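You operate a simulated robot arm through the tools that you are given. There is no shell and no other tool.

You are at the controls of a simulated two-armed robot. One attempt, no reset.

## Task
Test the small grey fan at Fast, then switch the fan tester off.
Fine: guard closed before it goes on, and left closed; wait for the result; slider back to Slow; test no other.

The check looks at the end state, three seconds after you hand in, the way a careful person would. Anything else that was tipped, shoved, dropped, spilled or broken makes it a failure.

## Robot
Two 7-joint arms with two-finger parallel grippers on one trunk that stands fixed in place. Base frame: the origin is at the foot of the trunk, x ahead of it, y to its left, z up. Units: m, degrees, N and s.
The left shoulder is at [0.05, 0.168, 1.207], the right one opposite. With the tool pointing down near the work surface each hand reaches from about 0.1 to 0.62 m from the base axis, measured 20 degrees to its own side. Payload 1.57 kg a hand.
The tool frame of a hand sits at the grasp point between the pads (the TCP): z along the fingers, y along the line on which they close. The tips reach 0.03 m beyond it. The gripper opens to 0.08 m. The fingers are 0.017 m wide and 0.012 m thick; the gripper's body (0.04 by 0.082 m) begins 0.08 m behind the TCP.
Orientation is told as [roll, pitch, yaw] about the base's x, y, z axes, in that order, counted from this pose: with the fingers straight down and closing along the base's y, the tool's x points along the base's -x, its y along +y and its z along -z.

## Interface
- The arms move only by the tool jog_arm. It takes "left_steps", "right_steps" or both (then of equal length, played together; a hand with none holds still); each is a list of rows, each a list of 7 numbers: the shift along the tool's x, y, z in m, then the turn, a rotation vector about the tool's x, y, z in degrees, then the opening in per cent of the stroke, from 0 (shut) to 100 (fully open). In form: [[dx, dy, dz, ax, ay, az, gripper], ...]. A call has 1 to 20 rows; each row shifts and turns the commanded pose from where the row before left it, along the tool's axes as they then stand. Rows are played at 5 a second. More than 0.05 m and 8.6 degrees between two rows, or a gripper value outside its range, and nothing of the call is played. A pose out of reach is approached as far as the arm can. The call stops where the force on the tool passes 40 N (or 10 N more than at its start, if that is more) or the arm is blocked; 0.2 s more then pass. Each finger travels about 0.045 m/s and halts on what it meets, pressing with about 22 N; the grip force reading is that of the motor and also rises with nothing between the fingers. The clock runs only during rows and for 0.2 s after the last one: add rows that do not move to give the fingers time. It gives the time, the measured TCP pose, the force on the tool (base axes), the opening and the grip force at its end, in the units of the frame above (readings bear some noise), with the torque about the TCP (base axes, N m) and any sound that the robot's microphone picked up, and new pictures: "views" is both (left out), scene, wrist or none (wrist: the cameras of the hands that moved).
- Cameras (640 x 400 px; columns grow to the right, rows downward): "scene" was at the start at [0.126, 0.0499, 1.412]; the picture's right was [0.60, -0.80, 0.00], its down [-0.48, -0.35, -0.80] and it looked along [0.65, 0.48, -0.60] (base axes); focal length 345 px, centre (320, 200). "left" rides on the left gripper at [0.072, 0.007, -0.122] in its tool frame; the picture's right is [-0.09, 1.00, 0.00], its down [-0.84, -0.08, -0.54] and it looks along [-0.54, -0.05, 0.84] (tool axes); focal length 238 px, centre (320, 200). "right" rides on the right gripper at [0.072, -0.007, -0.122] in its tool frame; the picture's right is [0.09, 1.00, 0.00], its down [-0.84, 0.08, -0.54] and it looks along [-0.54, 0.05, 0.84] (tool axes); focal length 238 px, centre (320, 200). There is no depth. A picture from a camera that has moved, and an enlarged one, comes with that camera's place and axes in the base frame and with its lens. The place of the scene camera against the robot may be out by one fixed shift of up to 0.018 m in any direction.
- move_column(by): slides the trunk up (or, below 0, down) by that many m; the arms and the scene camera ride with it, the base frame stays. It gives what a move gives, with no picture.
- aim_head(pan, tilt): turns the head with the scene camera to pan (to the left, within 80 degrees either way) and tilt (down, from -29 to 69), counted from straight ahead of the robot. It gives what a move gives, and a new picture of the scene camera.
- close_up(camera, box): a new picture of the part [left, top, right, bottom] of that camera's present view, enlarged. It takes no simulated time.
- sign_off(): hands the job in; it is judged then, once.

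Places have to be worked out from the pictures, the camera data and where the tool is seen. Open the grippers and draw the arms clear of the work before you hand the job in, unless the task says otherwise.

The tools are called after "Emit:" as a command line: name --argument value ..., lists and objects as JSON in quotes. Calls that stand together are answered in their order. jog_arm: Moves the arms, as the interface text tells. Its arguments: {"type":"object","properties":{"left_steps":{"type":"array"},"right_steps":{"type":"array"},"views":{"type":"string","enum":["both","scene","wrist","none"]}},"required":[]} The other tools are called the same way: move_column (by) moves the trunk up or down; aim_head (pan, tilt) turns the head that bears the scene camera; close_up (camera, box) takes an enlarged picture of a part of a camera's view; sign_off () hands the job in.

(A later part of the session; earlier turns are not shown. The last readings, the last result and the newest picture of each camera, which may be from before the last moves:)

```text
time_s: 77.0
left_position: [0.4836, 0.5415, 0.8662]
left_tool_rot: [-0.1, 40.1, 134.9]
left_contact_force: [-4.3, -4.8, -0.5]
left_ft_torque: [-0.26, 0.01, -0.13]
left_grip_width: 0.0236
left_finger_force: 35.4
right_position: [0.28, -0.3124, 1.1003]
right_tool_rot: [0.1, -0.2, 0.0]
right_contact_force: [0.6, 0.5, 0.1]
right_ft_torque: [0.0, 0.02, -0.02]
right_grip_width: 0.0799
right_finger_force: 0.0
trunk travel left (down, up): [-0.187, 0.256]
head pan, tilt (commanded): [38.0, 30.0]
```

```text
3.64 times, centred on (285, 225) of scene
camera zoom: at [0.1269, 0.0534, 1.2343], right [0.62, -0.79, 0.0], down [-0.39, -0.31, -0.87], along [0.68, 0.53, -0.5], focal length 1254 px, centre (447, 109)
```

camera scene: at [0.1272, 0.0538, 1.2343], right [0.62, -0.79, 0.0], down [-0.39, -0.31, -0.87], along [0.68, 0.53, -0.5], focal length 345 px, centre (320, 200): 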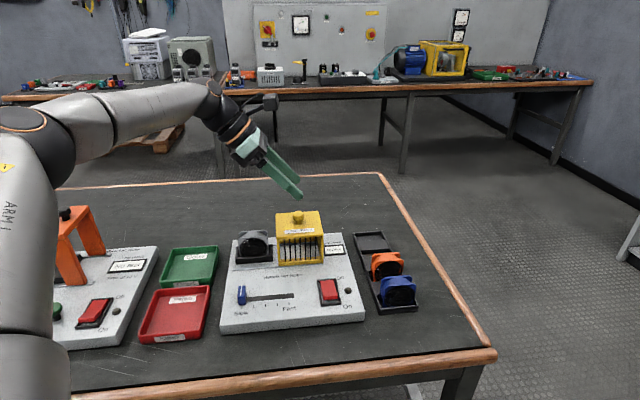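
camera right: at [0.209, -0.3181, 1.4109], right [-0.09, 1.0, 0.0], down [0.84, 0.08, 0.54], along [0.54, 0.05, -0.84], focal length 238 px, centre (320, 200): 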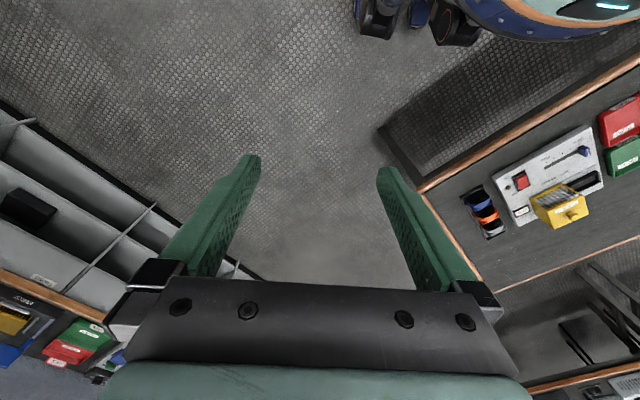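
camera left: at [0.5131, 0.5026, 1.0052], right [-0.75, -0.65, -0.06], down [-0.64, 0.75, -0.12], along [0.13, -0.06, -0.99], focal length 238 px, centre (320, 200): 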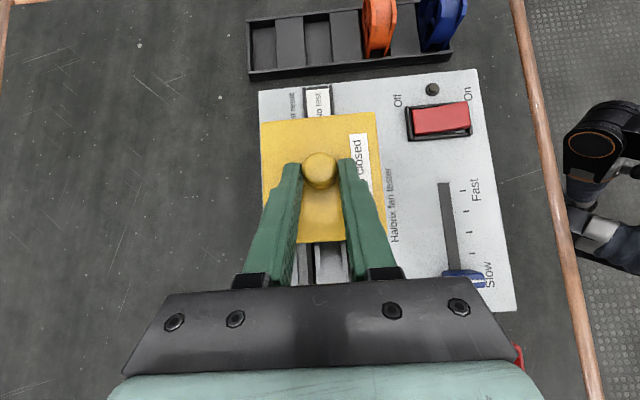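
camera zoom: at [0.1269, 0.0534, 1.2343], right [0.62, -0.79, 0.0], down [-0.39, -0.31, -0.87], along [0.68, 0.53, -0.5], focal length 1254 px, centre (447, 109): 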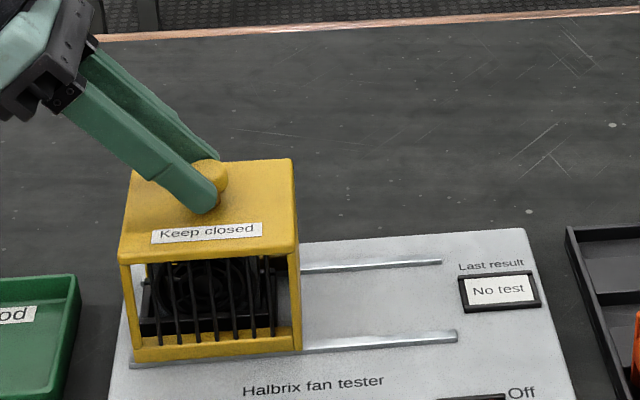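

Guard is nearly closed (91 mm travelled). I'll continue in 5 mm steps until it meets its end stop.

Emit:
jog_arm --left_steps '[[-0.00383, 0.0003, -0.00322, 0, 0, 0, 5], [0, 0, 0, 0, 0, 0, 5]]' --views "none"

Emit:
jog_arm --left_steps '[[-0.00306, 0.0003, -0.00257, 0, 0, 0, 5], [0, 0, 0, 0, 0, 0, 5]]' --views "none"

Emit:
close_up --camera "scene" --box '[220, 170, 350, 280]'

```text
time_s: 77.5
left_position: [0.4807, 0.544, 0.8651]
left_tool_rot: [-0.2, 40.1, 135.0]
left_contact_force: [-2.8, -5.4, -1.1]
left_ft_torque: [-0.29, -0.03, -0.05]
left_grip_width: 0.0238
left_finger_force: 35.2
right_position: [0.2798, -0.3124, 1.0998]
right_tool_rot: [0.1, -0.1, 0.0]
right_contact_force: [0.4, 0.0, 0.5]
right_ft_torque: [0.02, 0.01, -0.04]
right_grip_width: 0.0801
right_finger_force: 0.1
trunk travel left (down, up): [-0.187, 0.256]
head pan, tilt (commanded): [38.0, 30.0]
```

```text
time_s: 78.2
left_position: [0.4798, 0.5467, 0.8656]
left_tool_rot: [-0.3, 40.1, 134.9]
left_contact_force: [8.3, -9.6, -3.6]
left_ft_torque: [0.1, 0.17, 0.13]
left_grip_width: 0.0237
left_finger_force: 36.0
right_position: [0.2806, -0.3126, 1.0991]
right_tool_rot: [0.1, 0.0, 0.1]
right_contact_force: [0.7, 0.4, -0.3]
right_ft_torque: [0.0, 0.02, 0.02]
right_grip_width: 0.0803
right_finger_force: 0.1
trunk travel left (down, up): [-0.187, 0.256]
head pan, tilt (commanded): [38.0, 30.0]
```

```text
3.64 times, centred on (285, 225) of scene
camera zoom: at [0.1283, 0.0533, 1.2341], right [0.62, -0.79, 0.0], down [-0.39, -0.31, -0.87], along [0.68, 0.53, -0.5], focal length 1254 px, centre (447, 109)
```

zoom: 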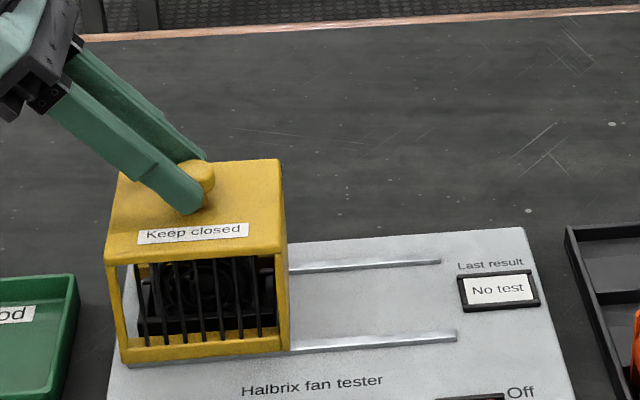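

A 12.7 N resisting force along the slide at 98 mm travel: the guard is at its end stop, fully closed over the fan. I'll open the fingers and lift away.

Emit:
jog_arm --left_steps '[[0, 0, 0, 0, 0, 0, 35], [0, 0, 0, 0, 0, 0, 50], [0, 0, 0, 0, 0, 0, 60], [0.0193, 0, -0.023, 0, 0, 0, 60], [0.0193, 0, -0.023, 0, 0, 0, 60], [0.0193, 0, -0.023, 0, 0, 0, 60], [0, 0, 0, 0, 0, 0, 60]]' --views "both"

Emit:
close_up --camera "scene" --box '[220, 200, 370, 330]'

Emit:
close_up --camera "left" --box '[240, 60, 440, 260]'

```text
time_s: 79.8
left_position: [0.4772, 0.547, 0.9568]
left_tool_rot: [-0.2, 40.1, 134.9]
left_contact_force: [0.2, -0.1, -0.3]
left_ft_torque: [0.0, -0.03, 0.0]
left_grip_width: 0.048
left_finger_force: 0.1
right_position: [0.2801, -0.3114, 1.1009]
right_tool_rot: [0.1, -0.1, 0.0]
right_contact_force: [-0.1, 0.8, -0.5]
right_ft_torque: [-0.01, -0.01, 0.01]
right_grip_width: 0.0801
right_finger_force: 0.0
trunk travel left (down, up): [-0.187, 0.256]
head pan, tilt (commanded): [38.0, 30.0]
camera scene: at [0.1272, 0.0537, 1.2343], right [0.62, -0.79, 0.0], down [-0.39, -0.31, -0.87], along [0.68, 0.53, -0.5], focal length 345 px, centre (320, 200)
camera left: at [0.455, 0.5584, 1.0968], right [-0.75, -0.66, -0.06], down [-0.65, 0.75, -0.12], along [0.13, -0.05, -0.99], focal length 238 px, centre (320, 200)
```

scene: 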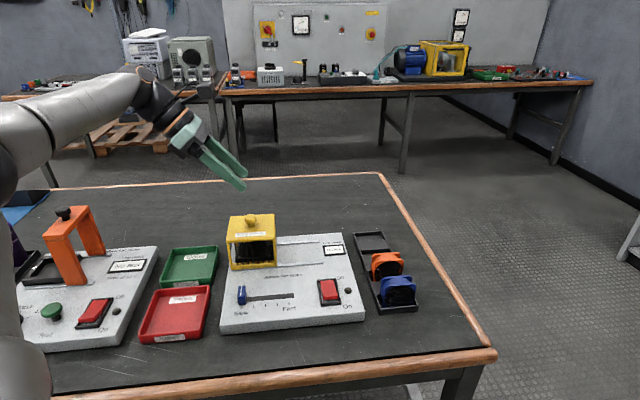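
left: 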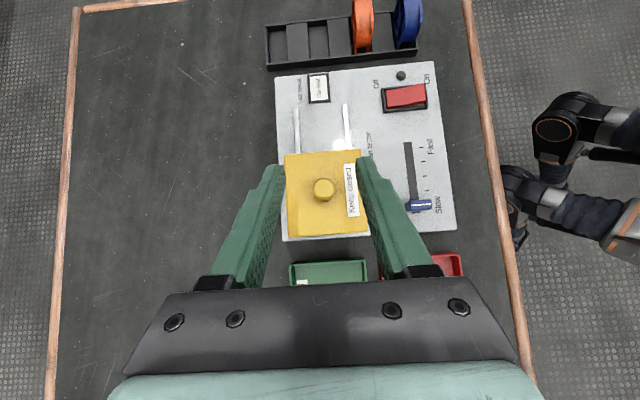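

```text
3.08 times, centred on (295, 265) of scene
camera zoom: at [0.1272, 0.0537, 1.2343], right [0.62, -0.79, 0.0], down [-0.39, -0.31, -0.87], along [0.68, 0.53, -0.5], focal length 1061 px, centre (397, 0)
```

zoom: 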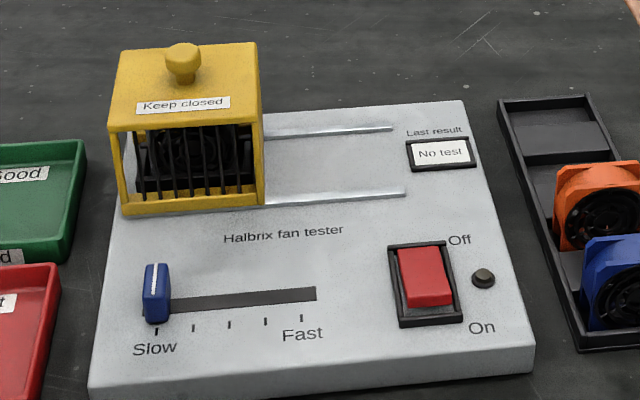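

```text
2.00 times, centred on (340, 160) of left
camera zoom: at [0.455, 0.5584, 1.0968], right [-0.75, -0.66, -0.06], down [-0.65, 0.75, -0.12], along [0.13, -0.05, -0.99], focal length 477 px, centre (280, 280)
```

zoom: 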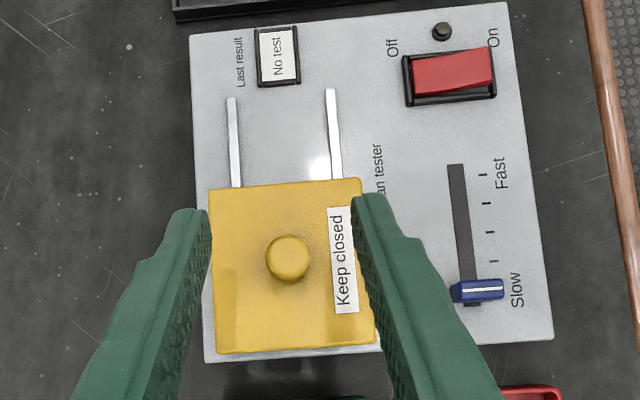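

The guard is closed over the fan. Now for the slider: its knob is at about U 0.0475, W 0.599 (27 mm long, top ≈0.775). I'll move the hand forward above it, then lower partway.

Emit:
jog_arm --left_steps '[[-0.0036, 0.0417, -0.003, 0, 0, 0, 62], [-0.0036, 0.0417, -0.003, 0, 0, 0, 62], [-0.0036, 0.0417, -0.003, 0, 0, 0, 62], [-0.0294, 0, 0.035, 0, 0, 0, 62], [-0.0294, 0, 0.035, 0, 0, 0, 62], [-0.0294, 0, 0.035, 0, 0, 0, 62], [0, 0, 0, 0, 0, 0, 62]]' --views "both"

Emit:
close_up --camera "left" --box '[240, 80, 400, 220]'

Emit:
close_up --camera "scene" --box '[190, 200, 330, 330]'

```text
time_s: 81.3
left_position: [0.3798, 0.4674, 0.8166]
left_tool_rot: [-0.1, 40.1, 134.9]
left_contact_force: [-0.6, 0.1, 0.6]
left_ft_torque: [-0.04, 0.0, 0.01]
left_grip_width: 0.0495
left_finger_force: 0.1
right_position: [0.2796, -0.3113, 1.1]
right_tool_rot: [0.2, -0.1, 0.0]
right_contact_force: [0.6, 0.6, 0.0]
right_ft_torque: [0.05, -0.03, 0.01]
right_grip_width: 0.0799
right_finger_force: 0.2
trunk travel left (down, up): [-0.187, 0.256]
head pan, tilt (commanded): [38.0, 30.0]
camera scene: at [0.1273, 0.0538, 1.2343], right [0.62, -0.79, 0.0], down [-0.39, -0.31, -0.87], along [0.68, 0.53, -0.5], focal length 345 px, centre (320, 200)
camera left: at [0.359, 0.4791, 0.9568], right [-0.75, -0.66, -0.06], down [-0.65, 0.75, -0.12], along [0.13, -0.05, -0.99], focal length 238 px, centre (320, 200)
```

scene: 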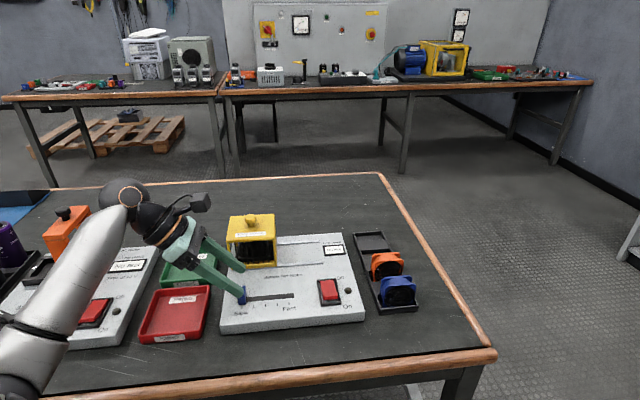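
left: 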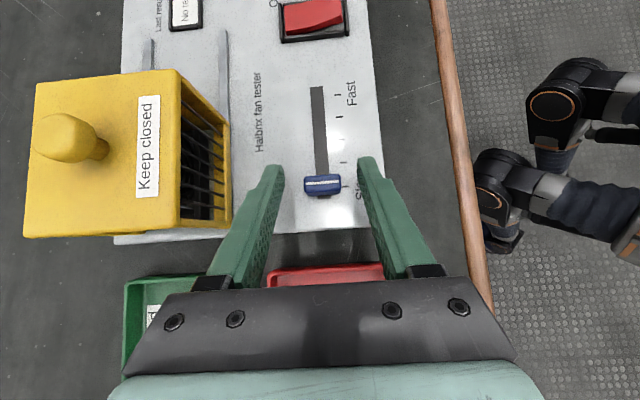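

```text
2.86 times, centred on (320, 150) of left
camera zoom: at [0.359, 0.4791, 0.9568], right [-0.75, -0.66, -0.06], down [-0.65, 0.75, -0.12], along [0.13, -0.05, -0.99], focal length 681 px, centre (320, 343)
```

zoom: 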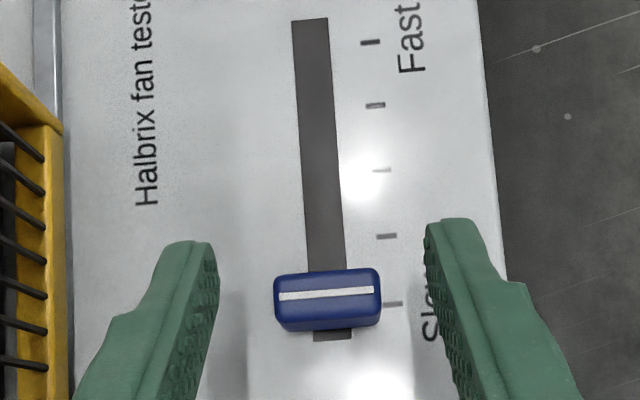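

```text
3.08 times, centred on (260, 265) of scene
camera zoom: at [0.1273, 0.0538, 1.2343], right [0.62, -0.79, 0.0], down [-0.39, -0.31, -0.87], along [0.68, 0.53, -0.5], focal length 1061 px, centre (505, 0)
```

zoom: 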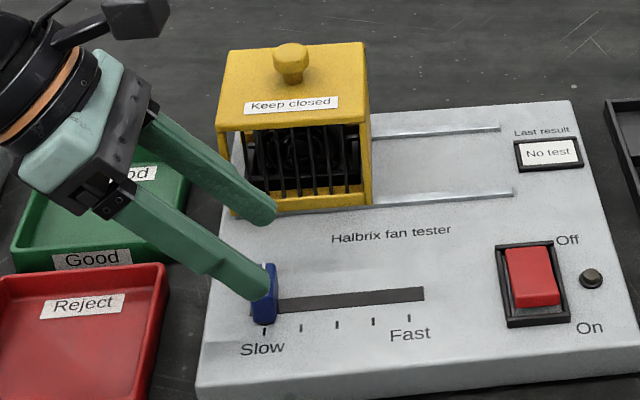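

The fingers straddle the blue slider knob (knob centre U 0.0473, W 0.598). I'll lower to just above the panel and close gently on it.

Emit:
jog_arm --left_steps '[[-0.0093, 0, 0.0111, 0, 0, 0, 62], [-0.0093, 0, 0.0111, 0, 0, 0, 62], [0, 0, 0, 0, 0, 0, 62]]' --views "none"

Emit:
close_up --camera "scene" --box '[190, 230, 290, 320]'

Emit:
close_up --camera "left" --box '[240, 80, 400, 220]'

```text
time_s: 82.2
left_position: [0.3816, 0.4692, 0.7896]
left_tool_rot: [-0.2, 40.1, 134.9]
left_contact_force: [-0.5, 0.6, -1.0]
left_ft_torque: [0.02, 0.0, -0.02]
left_grip_width: 0.0497
left_finger_force: 0.1
right_position: [0.2806, -0.3125, 1.0996]
right_tool_rot: [0.1, 0.0, 0.0]
right_contact_force: [-1.2, -0.1, 0.8]
right_ft_torque: [0.04, 0.0, 0.03]
right_grip_width: 0.0801
right_finger_force: 0.1
trunk travel left (down, up): [-0.187, 0.256]
head pan, tilt (commanded): [38.0, 30.0]
```

```text
4.44 times, centred on (240, 275) of scene
camera zoom: at [0.1273, 0.0537, 1.2343], right [0.62, -0.79, 0.0], down [-0.39, -0.31, -0.87], along [0.68, 0.53, -0.5], focal length 1532 px, centre (676, -133)
```

zoom: 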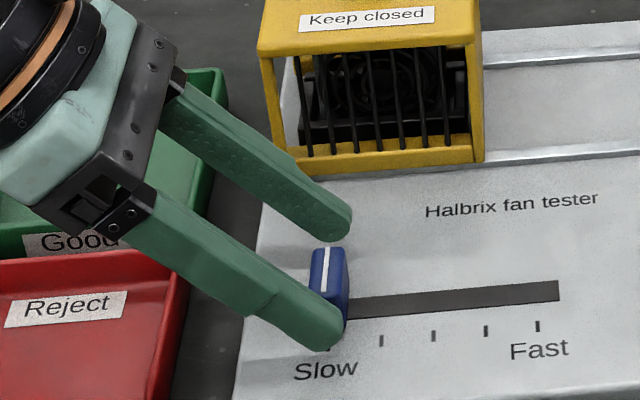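

```text
2.86 times, centred on (320, 150) of left
camera zoom: at [0.3591, 0.4801, 0.9287], right [-0.75, -0.66, -0.06], down [-0.65, 0.75, -0.12], along [0.13, -0.05, -0.99], focal length 681 px, centre (320, 343)
```

zoom: 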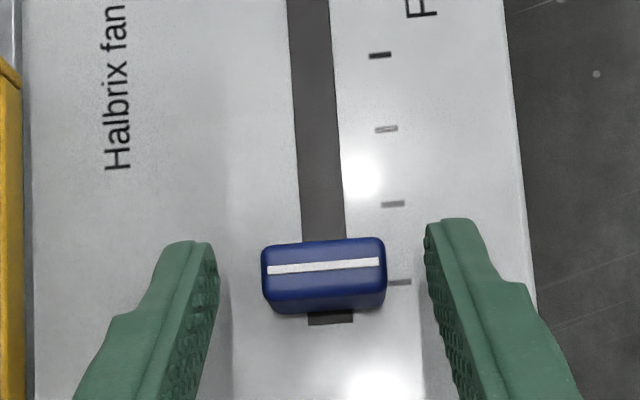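

Fingers are on both sides of the knob, just above the panel. Closing on it now.

Emit:
jog_arm --left_steps '[[0, 0, 0, 0, 0, 0, 45], [0, 0, 0, 0, 0, 0, 35], [0, 0, 0, 0, 0, 0, 25], [0, 0, 0, 0, 0, 0, 25]]' --views "none"

Emit:
close_up --camera "left" --box '[240, 80, 400, 220]'

```text
time_s: 83.2
left_position: [0.3798, 0.4681, 0.7895]
left_tool_rot: [-0.1, 40.1, 134.9]
left_contact_force: [-4.3, -3.4, -0.9]
left_ft_torque: [-0.19, 0.18, -0.22]
left_grip_width: 0.0299
left_finger_force: 30.3
right_position: [0.2806, -0.3124, 1.1003]
right_tool_rot: [0.2, 0.0, 0.0]
right_contact_force: [0.1, 0.3, 0.2]
right_ft_torque: [-0.01, 0.03, -0.01]
right_grip_width: 0.0802
right_finger_force: 0.0
trunk travel left (down, up): [-0.187, 0.256]
head pan, tilt (commanded): [38.0, 30.0]
```

```text
2.86 times, centred on (320, 150) of left
camera zoom: at [0.3588, 0.4797, 0.9288], right [-0.75, -0.65, -0.06], down [-0.64, 0.75, -0.12], along [0.13, -0.06, -0.99], focal length 681 px, centre (320, 343)
```

zoom: 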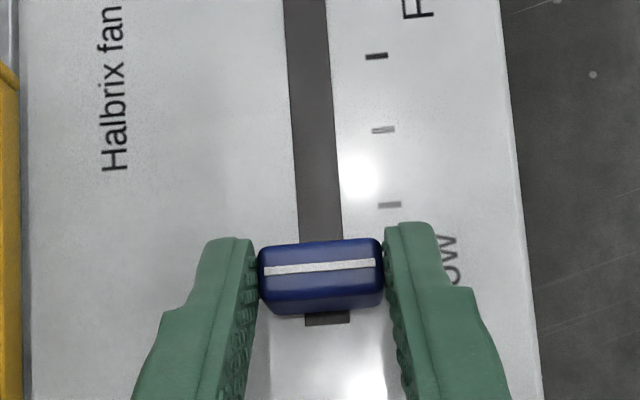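

Knob held (29.9 mm). I'll drag it right toward Fast, 2 cm first.

Emit:
jog_arm --left_steps '[[0.00766, 0.0005, 0.00643, 0, 0, 0, 25], [0.00766, 0, 0.00643, 0, 0, 0, 25], [0, 0, 0, 0, 0, 0, 25]]' --views "none"

Emit:
close_up --camera "left" --box '[240, 80, 400, 220]'

```text
time_s: 84.0
left_position: [0.395, 0.4534, 0.7897]
left_tool_rot: [-0.3, 40.2, 134.9]
left_contact_force: [-1.4, 1.0, 0.5]
left_ft_torque: [0.34, 0.42, -0.11]
left_grip_width: 0.0298
left_finger_force: 39.1
right_position: [0.2792, -0.3116, 1.0988]
right_tool_rot: [0.2, -0.2, 0.0]
right_contact_force: [0.0, -0.4, -0.5]
right_ft_torque: [-0.01, -0.01, -0.02]
right_grip_width: 0.0801
right_finger_force: 0.0
trunk travel left (down, up): [-0.187, 0.256]
head pan, tilt (commanded): [38.0, 30.0]
```

```text
2.86 times, centred on (320, 150) of left
camera zoom: at [0.3725, 0.4651, 0.9288], right [-0.75, -0.66, -0.06], down [-0.65, 0.75, -0.12], along [0.13, -0.05, -0.99], focal length 681 px, centre (320, 343)
```

zoom: 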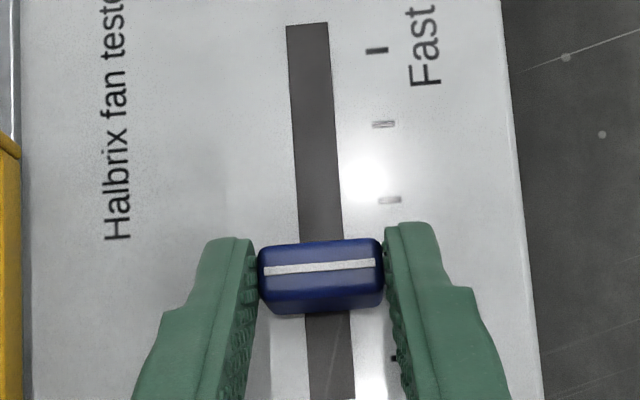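

The slider follows smoothly. Continuing another 6 cm toward Fast.

Emit:
jog_arm --left_steps '[[0.00766, 0, 0.00643, 0, 0, 0, 25], [0.00766, 0, 0.00643, 0, 0, 0, 25], [0.00766, 0, 0.00643, 0, 0, 0, 25], [0.00766, 0, 0.00643, 0, 0, 0, 25], [0.00766, 0, 0.00643, 0, 0, 0, 25], [0.00766, 0, 0.00643, 0, 0, 0, 25], [0, 0, 0, 0, 0, 0, 25]]' --views "scene"

Emit:
close_up --camera "left" --box '[240, 80, 400, 220]'

Emit:
close_up --camera "scene" --box '[200, 220, 360, 330]'

```text
time_s: 85.5
left_position: [0.4376, 0.4122, 0.789]
left_tool_rot: [-0.4, 40.2, 135.0]
left_contact_force: [9.2, 10.1, 1.0]
left_ft_torque: [0.37, -0.12, 0.06]
left_grip_width: 0.0299
left_finger_force: 39.4
right_position: [0.281, -0.3119, 1.1004]
right_tool_rot: [0.2, 0.0, 0.0]
right_contact_force: [-1.1, 1.2, -0.1]
right_ft_torque: [0.0, 0.01, 0.02]
right_grip_width: 0.0802
right_finger_force: 0.1
trunk travel left (down, up): [-0.187, 0.256]
head pan, tilt (commanded): [38.0, 30.0]
camera scene: at [0.1279, 0.0544, 1.2341], right [0.62, -0.79, 0.0], down [-0.39, -0.31, -0.87], along [0.68, 0.53, -0.5], focal length 345 px, centre (320, 200)
```

scene: 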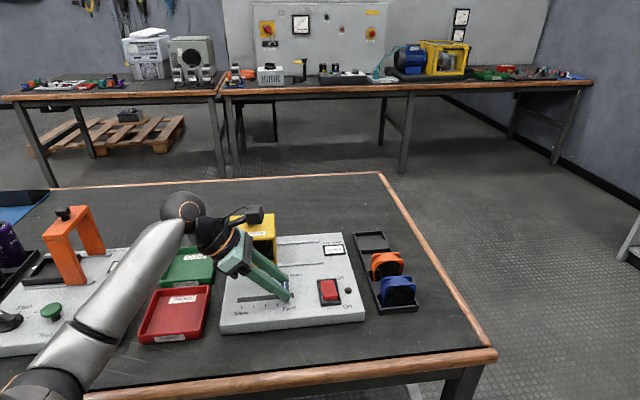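

```text
2.86 times, centred on (320, 150) of left
camera zoom: at [0.4151, 0.4226, 0.9288], right [-0.75, -0.66, -0.06], down [-0.65, 0.75, -0.13], along [0.13, -0.05, -0.99], focal length 681 px, centre (320, 343)
```

zoom: 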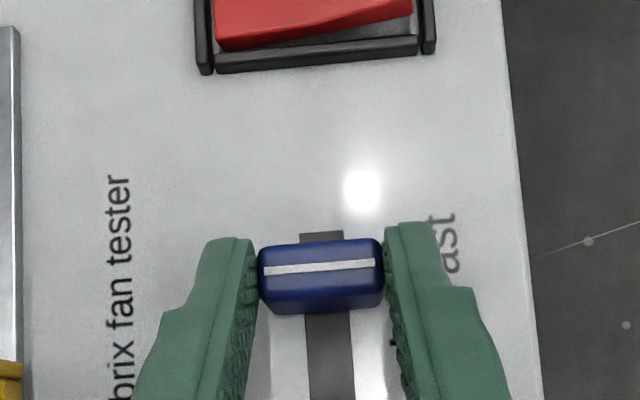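

```text
3.64 times, centred on (280, 275) of scene
camera zoom: at [0.1279, 0.0544, 1.2341], right [0.62, -0.79, 0.0], down [-0.39, -0.31, -0.87], along [0.68, 0.53, -0.5], focal length 1254 px, centre (466, -73)
```

zoom: 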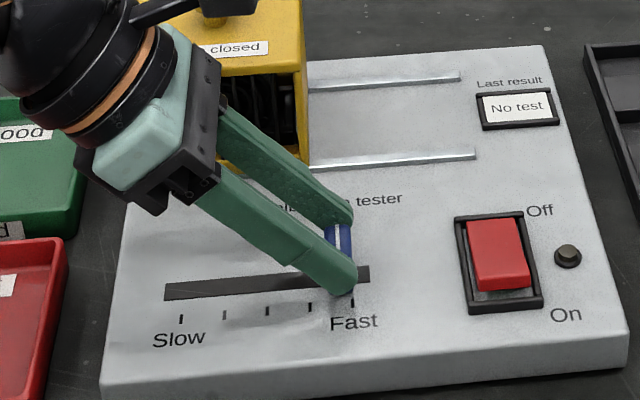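

It has moved 80 mm; about 5 mm remain to the Fast mark. I'll relieve the sideways load and nudge to the end stop.

Emit:
jog_arm --left_steps '[[0.0023, -0.0012, 0.00193, 0, 0, 0, 25], [0.0023, 0, 0.00193, 0, 0, 0, 25], [0, 0, 0, 0, 0, 0, 25]]' --views "none"

Emit:
close_up --camera "left" --box '[240, 80, 400, 220]'

```text
time_s: 86.3
left_position: [0.4405, 0.4074, 0.79]
left_tool_rot: [-0.1, 40.3, 135.0]
left_contact_force: [0.8, 6.8, 4.4]
left_ft_torque: [-0.32, -0.18, 0.03]
left_grip_width: 0.0298
left_finger_force: 39.0
right_position: [0.2808, -0.3116, 1.0995]
right_tool_rot: [0.1, -0.1, 0.0]
right_contact_force: [0.0, 0.8, 0.0]
right_ft_torque: [-0.01, 0.02, 0.0]
right_grip_width: 0.0801
right_finger_force: 0.0
trunk travel left (down, up): [-0.187, 0.256]
head pan, tilt (commanded): [38.0, 30.0]
```

```text
2.86 times, centred on (320, 150) of left
camera zoom: at [0.4195, 0.4189, 0.9288], right [-0.75, -0.66, -0.06], down [-0.65, 0.75, -0.13], along [0.13, -0.06, -0.99], focal length 681 px, centre (320, 343)
```

zoom: 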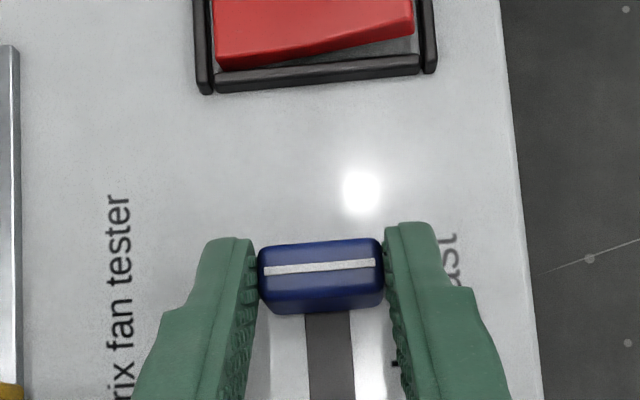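

Moved 86 mm with a small resisting force (4 N). One more 2 mm nudge to confirm the end stop.

Emit:
jog_arm --left_steps '[[0.0015, 0, 0.0013, 0, 0, 0, 25], [0, 0, 0, 0, 0, 0, 25]]' --views "none"

Emit:
close_up --camera "scene" --box '[200, 220, 360, 330]'

```text
time_s: 87.0
left_position: [0.4401, 0.4079, 0.7883]
left_tool_rot: [-0.1, 39.9, 135.0]
left_contact_force: [-13.1, 17.3, 6.0]
left_ft_torque: [-0.18, 0.03, -0.13]
left_grip_width: 0.03
left_finger_force: 39.5
right_position: [0.2789, -0.3109, 1.1009]
right_tool_rot: [0.1, -0.3, 0.0]
right_contact_force: [-0.1, -0.2, -0.1]
right_ft_torque: [0.01, 0.01, 0.01]
right_grip_width: 0.0801
right_finger_force: 0.0
trunk travel left (down, up): [-0.187, 0.256]
head pan, tilt (commanded): [38.0, 30.0]
```

```text
3.64 times, centred on (280, 275) of scene
camera zoom: at [0.1259, 0.0547, 1.2344], right [0.62, -0.79, 0.0], down [-0.39, -0.31, -0.87], along [0.68, 0.53, -0.5], focal length 1254 px, centre (466, -73)
```

zoom: 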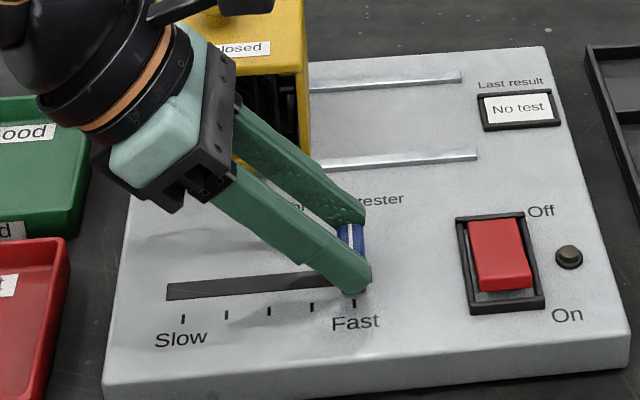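

The end stop is confirmed (21 N), slider at Fast. I'll release it and raise the hand clear.

Emit:
jog_arm --left_steps '[[-0.001, 0, -0.0009, 0, 0, 0, 25], [0, 0, 0, 0, 0, 0, 45], [0, 0, 0, 0, 0, 0, 60], [0, 0, 0, 0, 0, 0, 65], [0.0193, 0, -0.023, 0, 0, 0, 65], [0.0193, 0, -0.023, 0, 0, 0, 65], [0, 0, 0, 0, 0, 0, 65]]' --views "wrist"

Emit:
close_up --camera "left" --box '[240, 60, 400, 220]'

Emit:
close_up --camera "scene" --box '[200, 220, 360, 330]'

```text
time_s: 88.5
left_position: [0.4395, 0.4076, 0.8504]
left_tool_rot: [-0.2, 40.0, 134.9]
left_contact_force: [0.6, 0.2, 0.3]
left_ft_torque: [-0.02, -0.02, -0.02]
left_grip_width: 0.0518
left_finger_force: 0.0
right_position: [0.28, -0.3128, 1.0995]
right_tool_rot: [0.1, -0.1, -0.1]
right_contact_force: [-1.0, 0.0, -0.8]
right_ft_torque: [-0.01, 0.01, 0.05]
right_grip_width: 0.0799
right_finger_force: 0.0
trunk travel left (down, up): [-0.187, 0.256]
head pan, tilt (commanded): [38.0, 30.0]
camera left: at [0.4189, 0.4183, 0.9897], right [-0.75, -0.66, -0.06], down [-0.65, 0.75, -0.12], along [0.13, -0.05, -0.99], focal length 238 px, centre (320, 200)
```

left: 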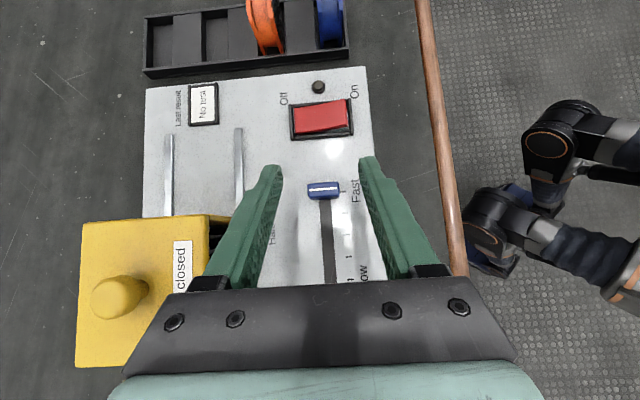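

```text
2.50 times, centred on (320, 140) of left
camera zoom: at [0.4189, 0.4183, 0.9897], right [-0.75, -0.66, -0.06], down [-0.65, 0.75, -0.12], along [0.13, -0.05, -0.99], focal length 596 px, centre (320, 350)
```

zoom: 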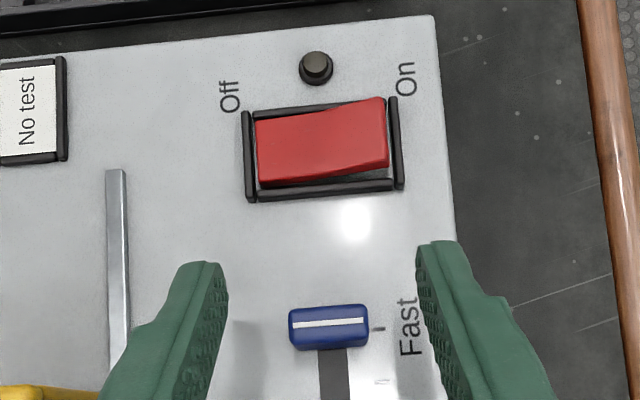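

```text
3.64 times, centred on (280, 275) of scene
camera zoom: at [0.1272, 0.0537, 1.2343], right [0.62, -0.79, 0.0], down [-0.39, -0.31, -0.87], along [0.68, 0.53, -0.5], focal length 1254 px, centre (466, -73)
```

zoom: 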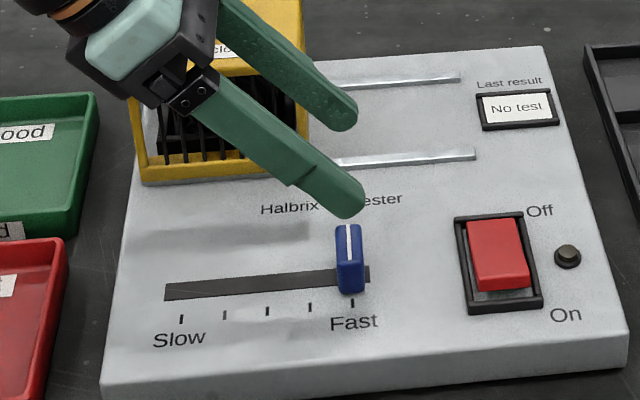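

The slider rests at the Fast mark and the lamp is off. Next I'll close the fingers and hover over the "On" (front) end of the rocker at about U −0.113, W 0.584.

Emit:
jog_arm --left_steps '[[0.0232, 0.0075, 0.0326, 0, 0, 0, 40], [0.0232, 0.0075, 0.0326, 0, 0, 0, 20], [0, 0, 0, 0, 0, 0, 0], [0, 0, 0, 0, 0, 0, 0], [0, 0, 0, 0, 0, 0, 0]]' --views "wrist"

Emit:
close_up --camera "left" --box '[250, 90, 390, 220]'

Emit:
close_up --camera "scene" --box '[260, 220, 380, 330]'

```text
time_s: 89.8
left_position: [0.4882, 0.3429, 0.831]
left_tool_rot: [-0.3, 40.0, 135.0]
left_contact_force: [0.2, 0.1, -0.1]
left_ft_torque: [-0.02, 0.03, 0.04]
left_grip_width: 0.0
left_finger_force: 21.1
right_position: [0.2806, -0.3118, 1.0995]
right_tool_rot: [0.1, -0.1, 0.0]
right_contact_force: [-0.2, 0.2, -0.4]
right_ft_torque: [0.06, -0.01, -0.01]
right_grip_width: 0.0797
right_finger_force: 0.0
trunk travel left (down, up): [-0.187, 0.256]
head pan, tilt (commanded): [38.0, 30.0]
camera left: at [0.4661, 0.3542, 0.9709], right [-0.75, -0.66, -0.06], down [-0.65, 0.75, -0.13], along [0.13, -0.05, -0.99], focal length 238 px, centre (320, 200)
```

left: 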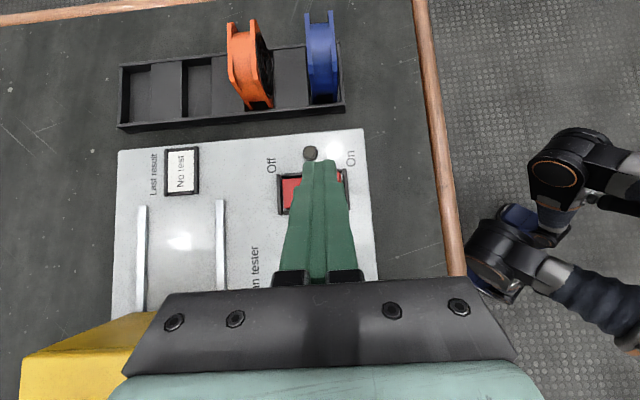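

```text
3.08 times, centred on (320, 155) of left
camera zoom: at [0.4661, 0.3542, 0.9709], right [-0.75, -0.66, -0.06], down [-0.65, 0.75, -0.13], along [0.13, -0.05, -0.99], focal length 733 px, centre (320, 338)
```

zoom: 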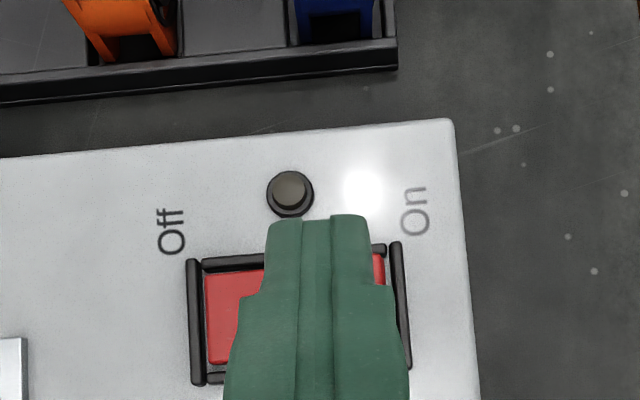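

```text
3.64 times, centred on (320, 275) of scene
camera zoom: at [0.1273, 0.0537, 1.2343], right [0.62, -0.79, 0.0], down [-0.39, -0.31, -0.87], along [0.68, 0.53, -0.5], focal length 1254 px, centre (320, -73)
```

zoom: 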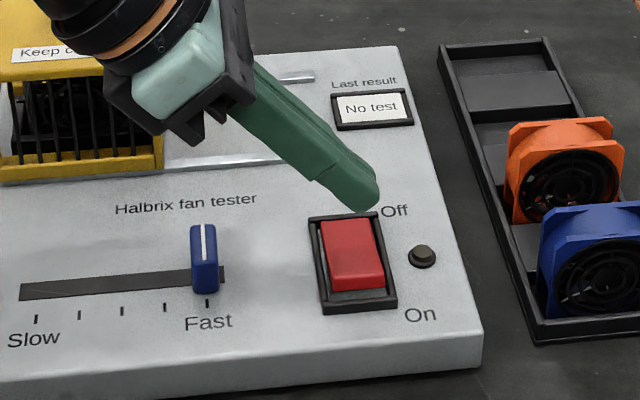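

The fingertips are over the rocker; I need to go 4 mm further toward the On side. I'll lower to just above the raised On end.

Emit:
jog_arm --left_steps '[[-0.008, 0.0045, 0.0096, 0, 0, 0, 0], [-0.0074, 0, 0.0088, 0, 0, 0, 0], [0, 0, 0, 0, 0, 0, 0]]' --views "none"

Emit:
close_up --camera "scene" --box '[290, 240, 370, 320]'

Emit:
close_up --camera "left" --box '[250, 90, 390, 220]'

```text
time_s: 90.5
left_position: [0.4834, 0.3397, 0.806]
left_tool_rot: [-0.1, 40.0, 135.0]
left_contact_force: [-0.8, -0.2, 0.1]
left_ft_torque: [0.01, -0.02, 0.0]
left_grip_width: 0.0002
left_finger_force: 21.3
right_position: [0.2801, -0.3128, 1.1002]
right_tool_rot: [0.1, 0.0, 0.0]
right_contact_force: [0.8, -0.5, 0.2]
right_ft_torque: [0.0, 0.02, 0.02]
right_grip_width: 0.08
right_finger_force: 0.0
trunk travel left (down, up): [-0.187, 0.256]
head pan, tilt (commanded): [38.0, 30.0]
```

```text
5.00 times, centred on (330, 280) of scene
camera zoom: at [0.1273, 0.0537, 1.2343], right [0.62, -0.79, 0.0], down [-0.39, -0.31, -0.87], along [0.68, 0.53, -0.5], focal length 1724 px, centre (270, -200)
```

zoom: 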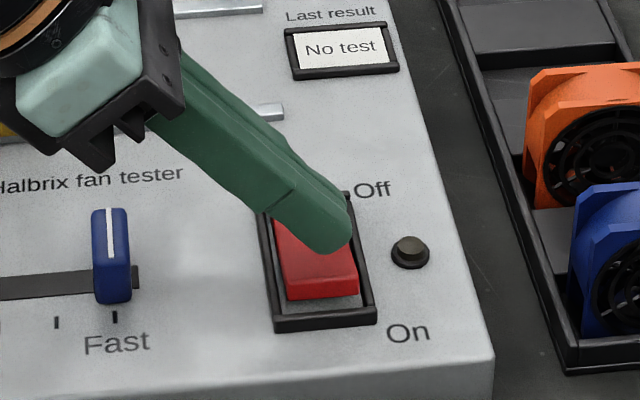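

```text
3.08 times, centred on (320, 155) of left
camera zoom: at [0.462, 0.3506, 0.9459], right [-0.75, -0.66, -0.06], down [-0.65, 0.75, -0.12], along [0.13, -0.05, -0.99], focal length 733 px, centre (320, 338)
```

zoom: 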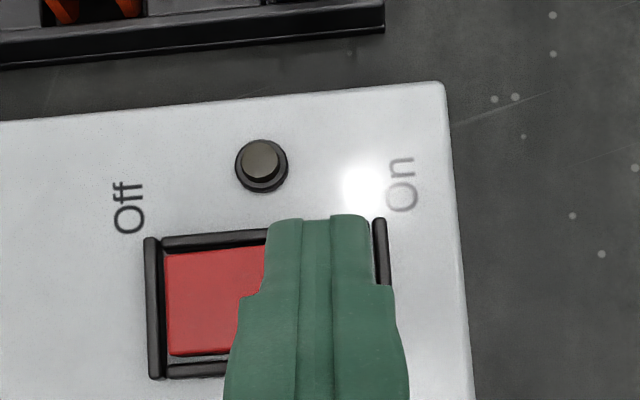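

The tips are directly over the On half, inside the frame. Now I'll press down in small steps.

Emit:
jog_arm --left_steps '[[-0.0026, 0, 0.0031, 0, 0, 0, 0], [-0.0026, 0, 0.0031, 0, 0, 0, 0], [-0.0013, 0, 0.0015, 0, 0, 0, 0]]' --views "none"

Emit:
close_up --camera "scene" --box '[290, 230, 370, 320]'

```text
time_s: 91.3
left_position: [0.483, 0.34, 0.7974]
left_tool_rot: [-0.2, 40.3, 135.0]
left_contact_force: [-0.3, 0.3, -0.3]
left_ft_torque: [-0.01, 0.01, 0.03]
left_grip_width: 0.0
left_finger_force: 21.2
right_position: [0.2804, -0.3128, 1.1005]
right_tool_rot: [0.2, -0.1, 0.0]
right_contact_force: [-0.3, 0.5, 0.0]
right_ft_torque: [0.01, 0.02, -0.02]
right_grip_width: 0.08
right_finger_force: 0.0
trunk travel left (down, up): [-0.187, 0.256]
head pan, tilt (commanded): [38.0, 30.0]
```

```text
4.44 times, centred on (330, 275) of scene
camera zoom: at [0.1272, 0.0537, 1.2343], right [0.62, -0.79, 0.0], down [-0.39, -0.31, -0.87], along [0.68, 0.53, -0.5], focal length 1532 px, centre (276, -133)
```

zoom: 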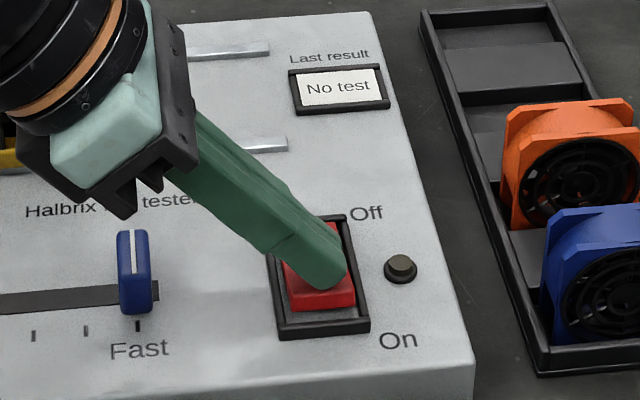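

No contact yet at tip height ≈0.769. Continuing down.

Emit:
jog_arm --left_steps '[[-0.0019, 0, 0.0023, 0, 0, 0, 0], [-0.0019, 0, 0.0023, 0, 0, 0, 0]]' --views "none"

Emit:
close_up --camera "scene" --box '[290, 230, 370, 320]'

```text
time_s: 92.0
left_position: [0.4835, 0.3388, 0.791]
left_tool_rot: [-0.1, 40.2, 135.0]
left_contact_force: [-1.4, -0.9, 2.3]
left_ft_torque: [-0.07, -0.03, 0.0]
left_grip_width: 0.0001
left_finger_force: 21.6
right_position: [0.2809, -0.3119, 1.0983]
right_tool_rot: [0.2, -0.1, 0.0]
right_contact_force: [0.3, 0.4, 0.2]
right_ft_torque: [-0.03, 0.01, 0.04]
right_grip_width: 0.08
right_finger_force: 0.1
trunk travel left (down, up): [-0.187, 0.256]
head pan, tilt (commanded): [38.0, 30.0]
```

```text
4.44 times, centred on (330, 275) of scene
camera zoom: at [0.127, 0.0535, 1.2343], right [0.62, -0.79, 0.0], down [-0.39, -0.31, -0.87], along [0.68, 0.53, -0.5], focal length 1532 px, centre (276, -133)
```

zoom: 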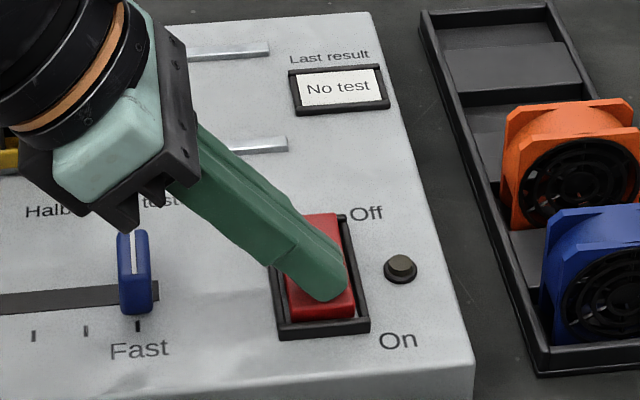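

Contact has begun (2.3 N) and the rocker is tilting. I'll press a bit further.

Emit:
jog_arm --left_steps '[[-0.0013, 0, 0.0015, 0, 0, 0, 0], [-0.0013, 0, 0.0015, 0, 0, 0, 0]]' --views "none"

Emit:
close_up --camera "scene" --box '[290, 230, 370, 320]'

```text
time_s: 92.5
left_position: [0.4823, 0.3381, 0.7889]
left_tool_rot: [-0.6, 40.4, 134.7]
left_contact_force: [-8.9, 0.3, 15.4]
left_ft_torque: [-0.02, -0.03, -0.06]
left_grip_width: 0.0
left_finger_force: 20.8
right_position: [0.2787, -0.3126, 1.1006]
right_tool_rot: [0.2, -0.2, 0.0]
right_contact_force: [-0.7, 0.1, -0.5]
right_ft_torque: [0.01, -0.01, -0.01]
right_grip_width: 0.0797
right_finger_force: 0.0
trunk travel left (down, up): [-0.187, 0.256]
head pan, tilt (commanded): [38.0, 30.0]
heard: click
```

```text
4.44 times, centred on (330, 275) of scene
camera zoom: at [0.1254, 0.053, 1.2348], right [0.62, -0.79, 0.0], down [-0.39, -0.31, -0.87], along [0.68, 0.53, -0.5], focal length 1532 px, centre (276, -133)
```

zoom: 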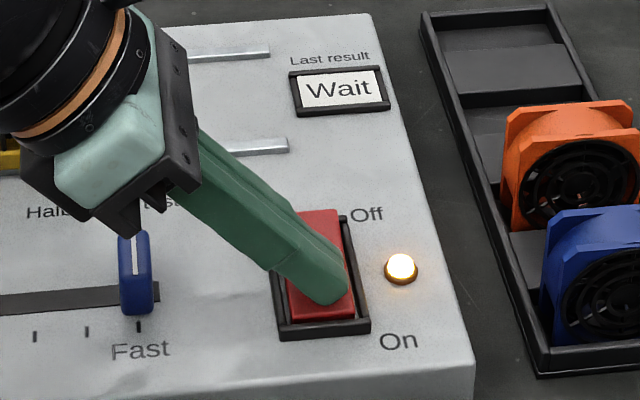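

A click, the lamp is lit and the display reads "Wait": the tester is on. I'll lift the fingers off the rocker and wait for the result.

Emit:
jog_arm --left_steps '[[0.0064, 0, -0.0077, 0, 0, 0, 0], [0.0096, 0, -0.0115, 0, 0, 0, 0], [0, 0, 0, 0, 0, 0, 0], [0, 0, 0, 0, 0, 0, 0], [0, 0, 0, 0, 0, 0, 0]]' --views "none"

Emit:
close_up --camera "scene" --box '[210, 210, 370, 330]'

```text
time_s: 93.8
left_position: [0.4839, 0.3392, 0.8101]
left_tool_rot: [-0.2, 40.1, 135.0]
left_contact_force: [0.2, 0.4, 0.3]
left_ft_torque: [0.0, 0.01, -0.01]
left_grip_width: 0.0
left_finger_force: 21.3
right_position: [0.2807, -0.312, 1.0999]
right_tool_rot: [0.2, -0.1, 0.0]
right_contact_force: [0.2, 0.4, 0.1]
right_ft_torque: [-0.01, -0.01, 0.0]
right_grip_width: 0.0802
right_finger_force: 0.1
trunk travel left (down, up): [-0.187, 0.256]
head pan, tilt (commanded): [38.0, 30.0]
```

```text
3.33 times, centred on (290, 270) of scene
camera zoom: at [0.1273, 0.0537, 1.2343], right [0.62, -0.79, 0.0], down [-0.39, -0.31, -0.87], along [0.68, 0.53, -0.5], focal length 1149 px, centre (420, -33)
```

zoom: 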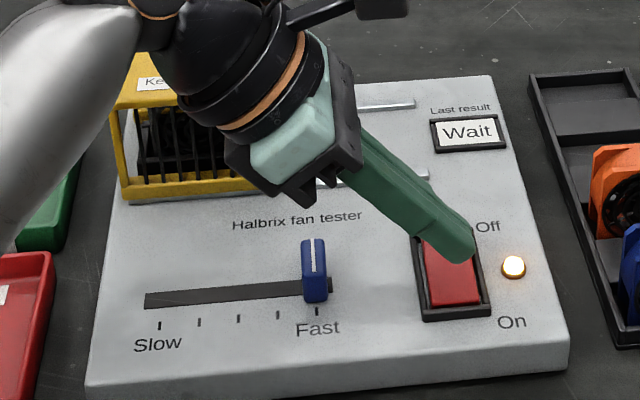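

The display still shows "Wait", lamp on, slider at Fast. I'll hold still for a few seconds.

Emit:
jog_arm --left_steps '[[0, 0, 0, 0, 0, 0, 0], [0, 0, 0, 0, 0, 0, 0], [0, 0, 0, 0, 0, 0, 0], [0, 0, 0, 0, 0, 0, 0], [0, 0, 0, 0, 0, 0, 0], [0, 0, 0, 0, 0, 0, 0], [0, 0, 0, 0, 0, 0, 0], [0, 0, 0, 0, 0, 0, 0], [0, 0, 0, 0, 0, 0, 0], [0, 0, 0, 0, 0, 0, 0], [0, 0, 0, 0, 0, 0, 0], [0, 0, 0, 0, 0, 0, 0], [0, 0, 0, 0, 0, 0, 0], [0, 0, 0, 0, 0, 0, 0], [0, 0, 0, 0, 0, 0, 0]]' --views "none"

Emit:
close_up --camera "scene" --box '[290, 230, 370, 310]'

```text
time_s: 97.0
left_position: [0.4827, 0.3384, 0.8095]
left_tool_rot: [-0.2, 40.1, 134.9]
left_contact_force: [-0.5, 0.2, -0.2]
left_ft_torque: [-0.01, -0.01, 0.01]
left_grip_width: 0.0
left_finger_force: 21.6
right_position: [0.2803, -0.3106, 1.1007]
right_tool_rot: [0.2, -0.1, 0.1]
right_contact_force: [-0.2, 0.1, 0.9]
right_ft_torque: [-0.03, 0.01, -0.01]
right_grip_width: 0.0799
right_finger_force: 0.1
trunk travel left (down, up): [-0.187, 0.256]
head pan, tilt (commanded): [38.0, 30.0]
```

```text
5.00 times, centred on (330, 270) of scene
camera zoom: at [0.1272, 0.0537, 1.2343], right [0.62, -0.79, 0.0], down [-0.39, -0.31, -0.87], along [0.68, 0.53, -0.5], focal length 1724 px, centre (270, -150)
```

zoom: 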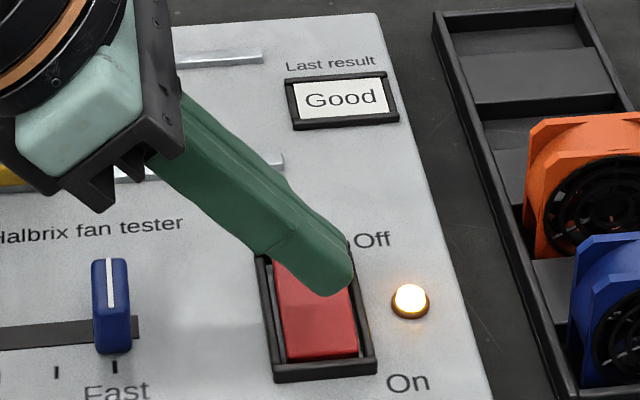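

The result is in: "Good". Now I'll move 27 mm back over the "Off" end of the rocker, slightly raised during the move.

Emit:
jog_arm --left_steps '[[0.0045, 0, -0.0054, 0, 0, 0, 0], [0, -0.0265, 0, 0, 0, 0, 0], [0, 0, 0, 0, 0, 0, 0]]' --views "none"

Emit:
close_up --camera "left" --box '[250, 90, 390, 220]'

Emit:
close_up --camera "scene" --box '[290, 230, 370, 310]'

```text
time_s: 97.8
left_position: [0.502, 0.3587, 0.8183]
left_tool_rot: [-0.2, 40.1, 134.9]
left_contact_force: [-0.3, 0.3, -0.6]
left_ft_torque: [0.0, -0.03, 0.01]
left_grip_width: 0.0
left_finger_force: 21.6
right_position: [0.2796, -0.3127, 1.0996]
right_tool_rot: [0.2, -0.1, -0.1]
right_contact_force: [0.4, 0.1, 0.2]
right_ft_torque: [0.0, 0.01, 0.0]
right_grip_width: 0.08
right_finger_force: 0.0
trunk travel left (down, up): [-0.187, 0.256]
head pan, tilt (commanded): [38.0, 30.0]
```

```text
3.08 times, centred on (320, 155) of left
camera zoom: at [0.4805, 0.3689, 0.9572], right [-0.75, -0.66, -0.06], down [-0.65, 0.75, -0.12], along [0.13, -0.05, -0.99], focal length 733 px, centre (320, 338)
```

zoom: 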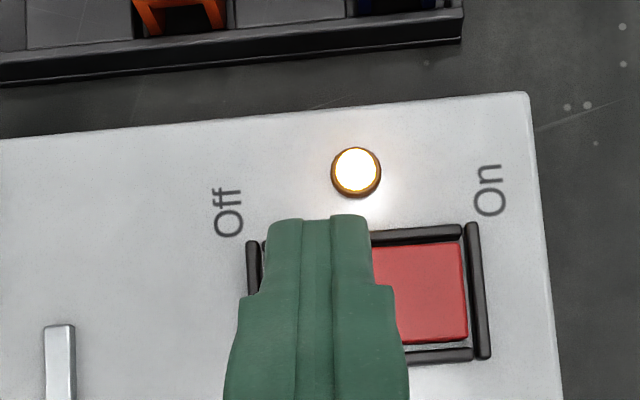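

```text
5.00 times, centred on (330, 270) of scene
camera zoom: at [0.1274, 0.0538, 1.2343], right [0.62, -0.79, 0.0], down [-0.39, -0.31, -0.87], along [0.68, 0.53, -0.5], focal length 1724 px, centre (270, -150)
```

zoom: 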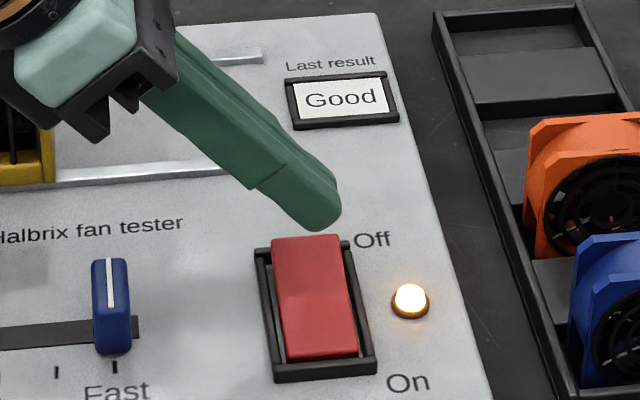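

The tips are over the Off half (W 0.6086). I'll press down in small steps until it clicks.

Emit:
jog_arm --left_steps '[[-0.0064, 0, 0.0077, 0, 0, 0, 0], [-0.0039, 0, 0.0046, 0, 0, 0, 0], [-0.0032, 0, 0.0038, 0, 0, 0, 0]]' --views "none"

Emit:
close_up --camera "scene" --box '[290, 230, 370, 310]'

```text
time_s: 98.5
left_position: [0.5022, 0.3585, 0.7968]
left_tool_rot: [-0.2, 40.1, 135.0]
left_contact_force: [-0.5, -0.3, -0.7]
left_ft_torque: [0.04, 0.01, 0.02]
left_grip_width: 0.0001
left_finger_force: 20.8
right_position: [0.2797, -0.3127, 1.0998]
right_tool_rot: [0.1, -0.1, -0.1]
right_contact_force: [-0.2, 0.9, 0.2]
right_ft_torque: [0.01, 0.02, -0.01]
right_grip_width: 0.0798
right_finger_force: 0.2
trunk travel left (down, up): [-0.187, 0.256]
head pan, tilt (commanded): [38.0, 30.0]
```

```text
5.00 times, centred on (330, 270) of scene
camera zoom: at [0.1273, 0.0537, 1.2343], right [0.62, -0.79, 0.0], down [-0.39, -0.31, -0.87], along [0.68, 0.53, -0.5], focal length 1724 px, centre (270, -150)
```

zoom: 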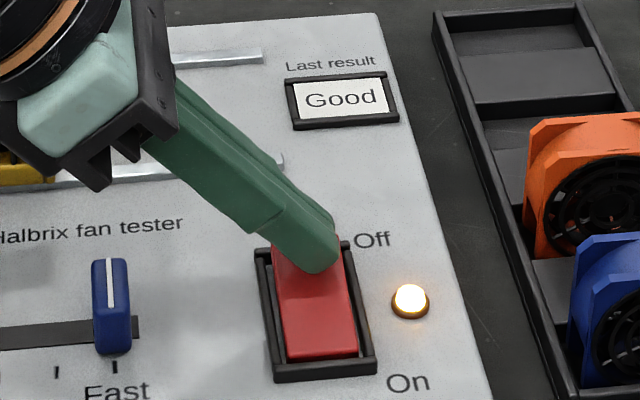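

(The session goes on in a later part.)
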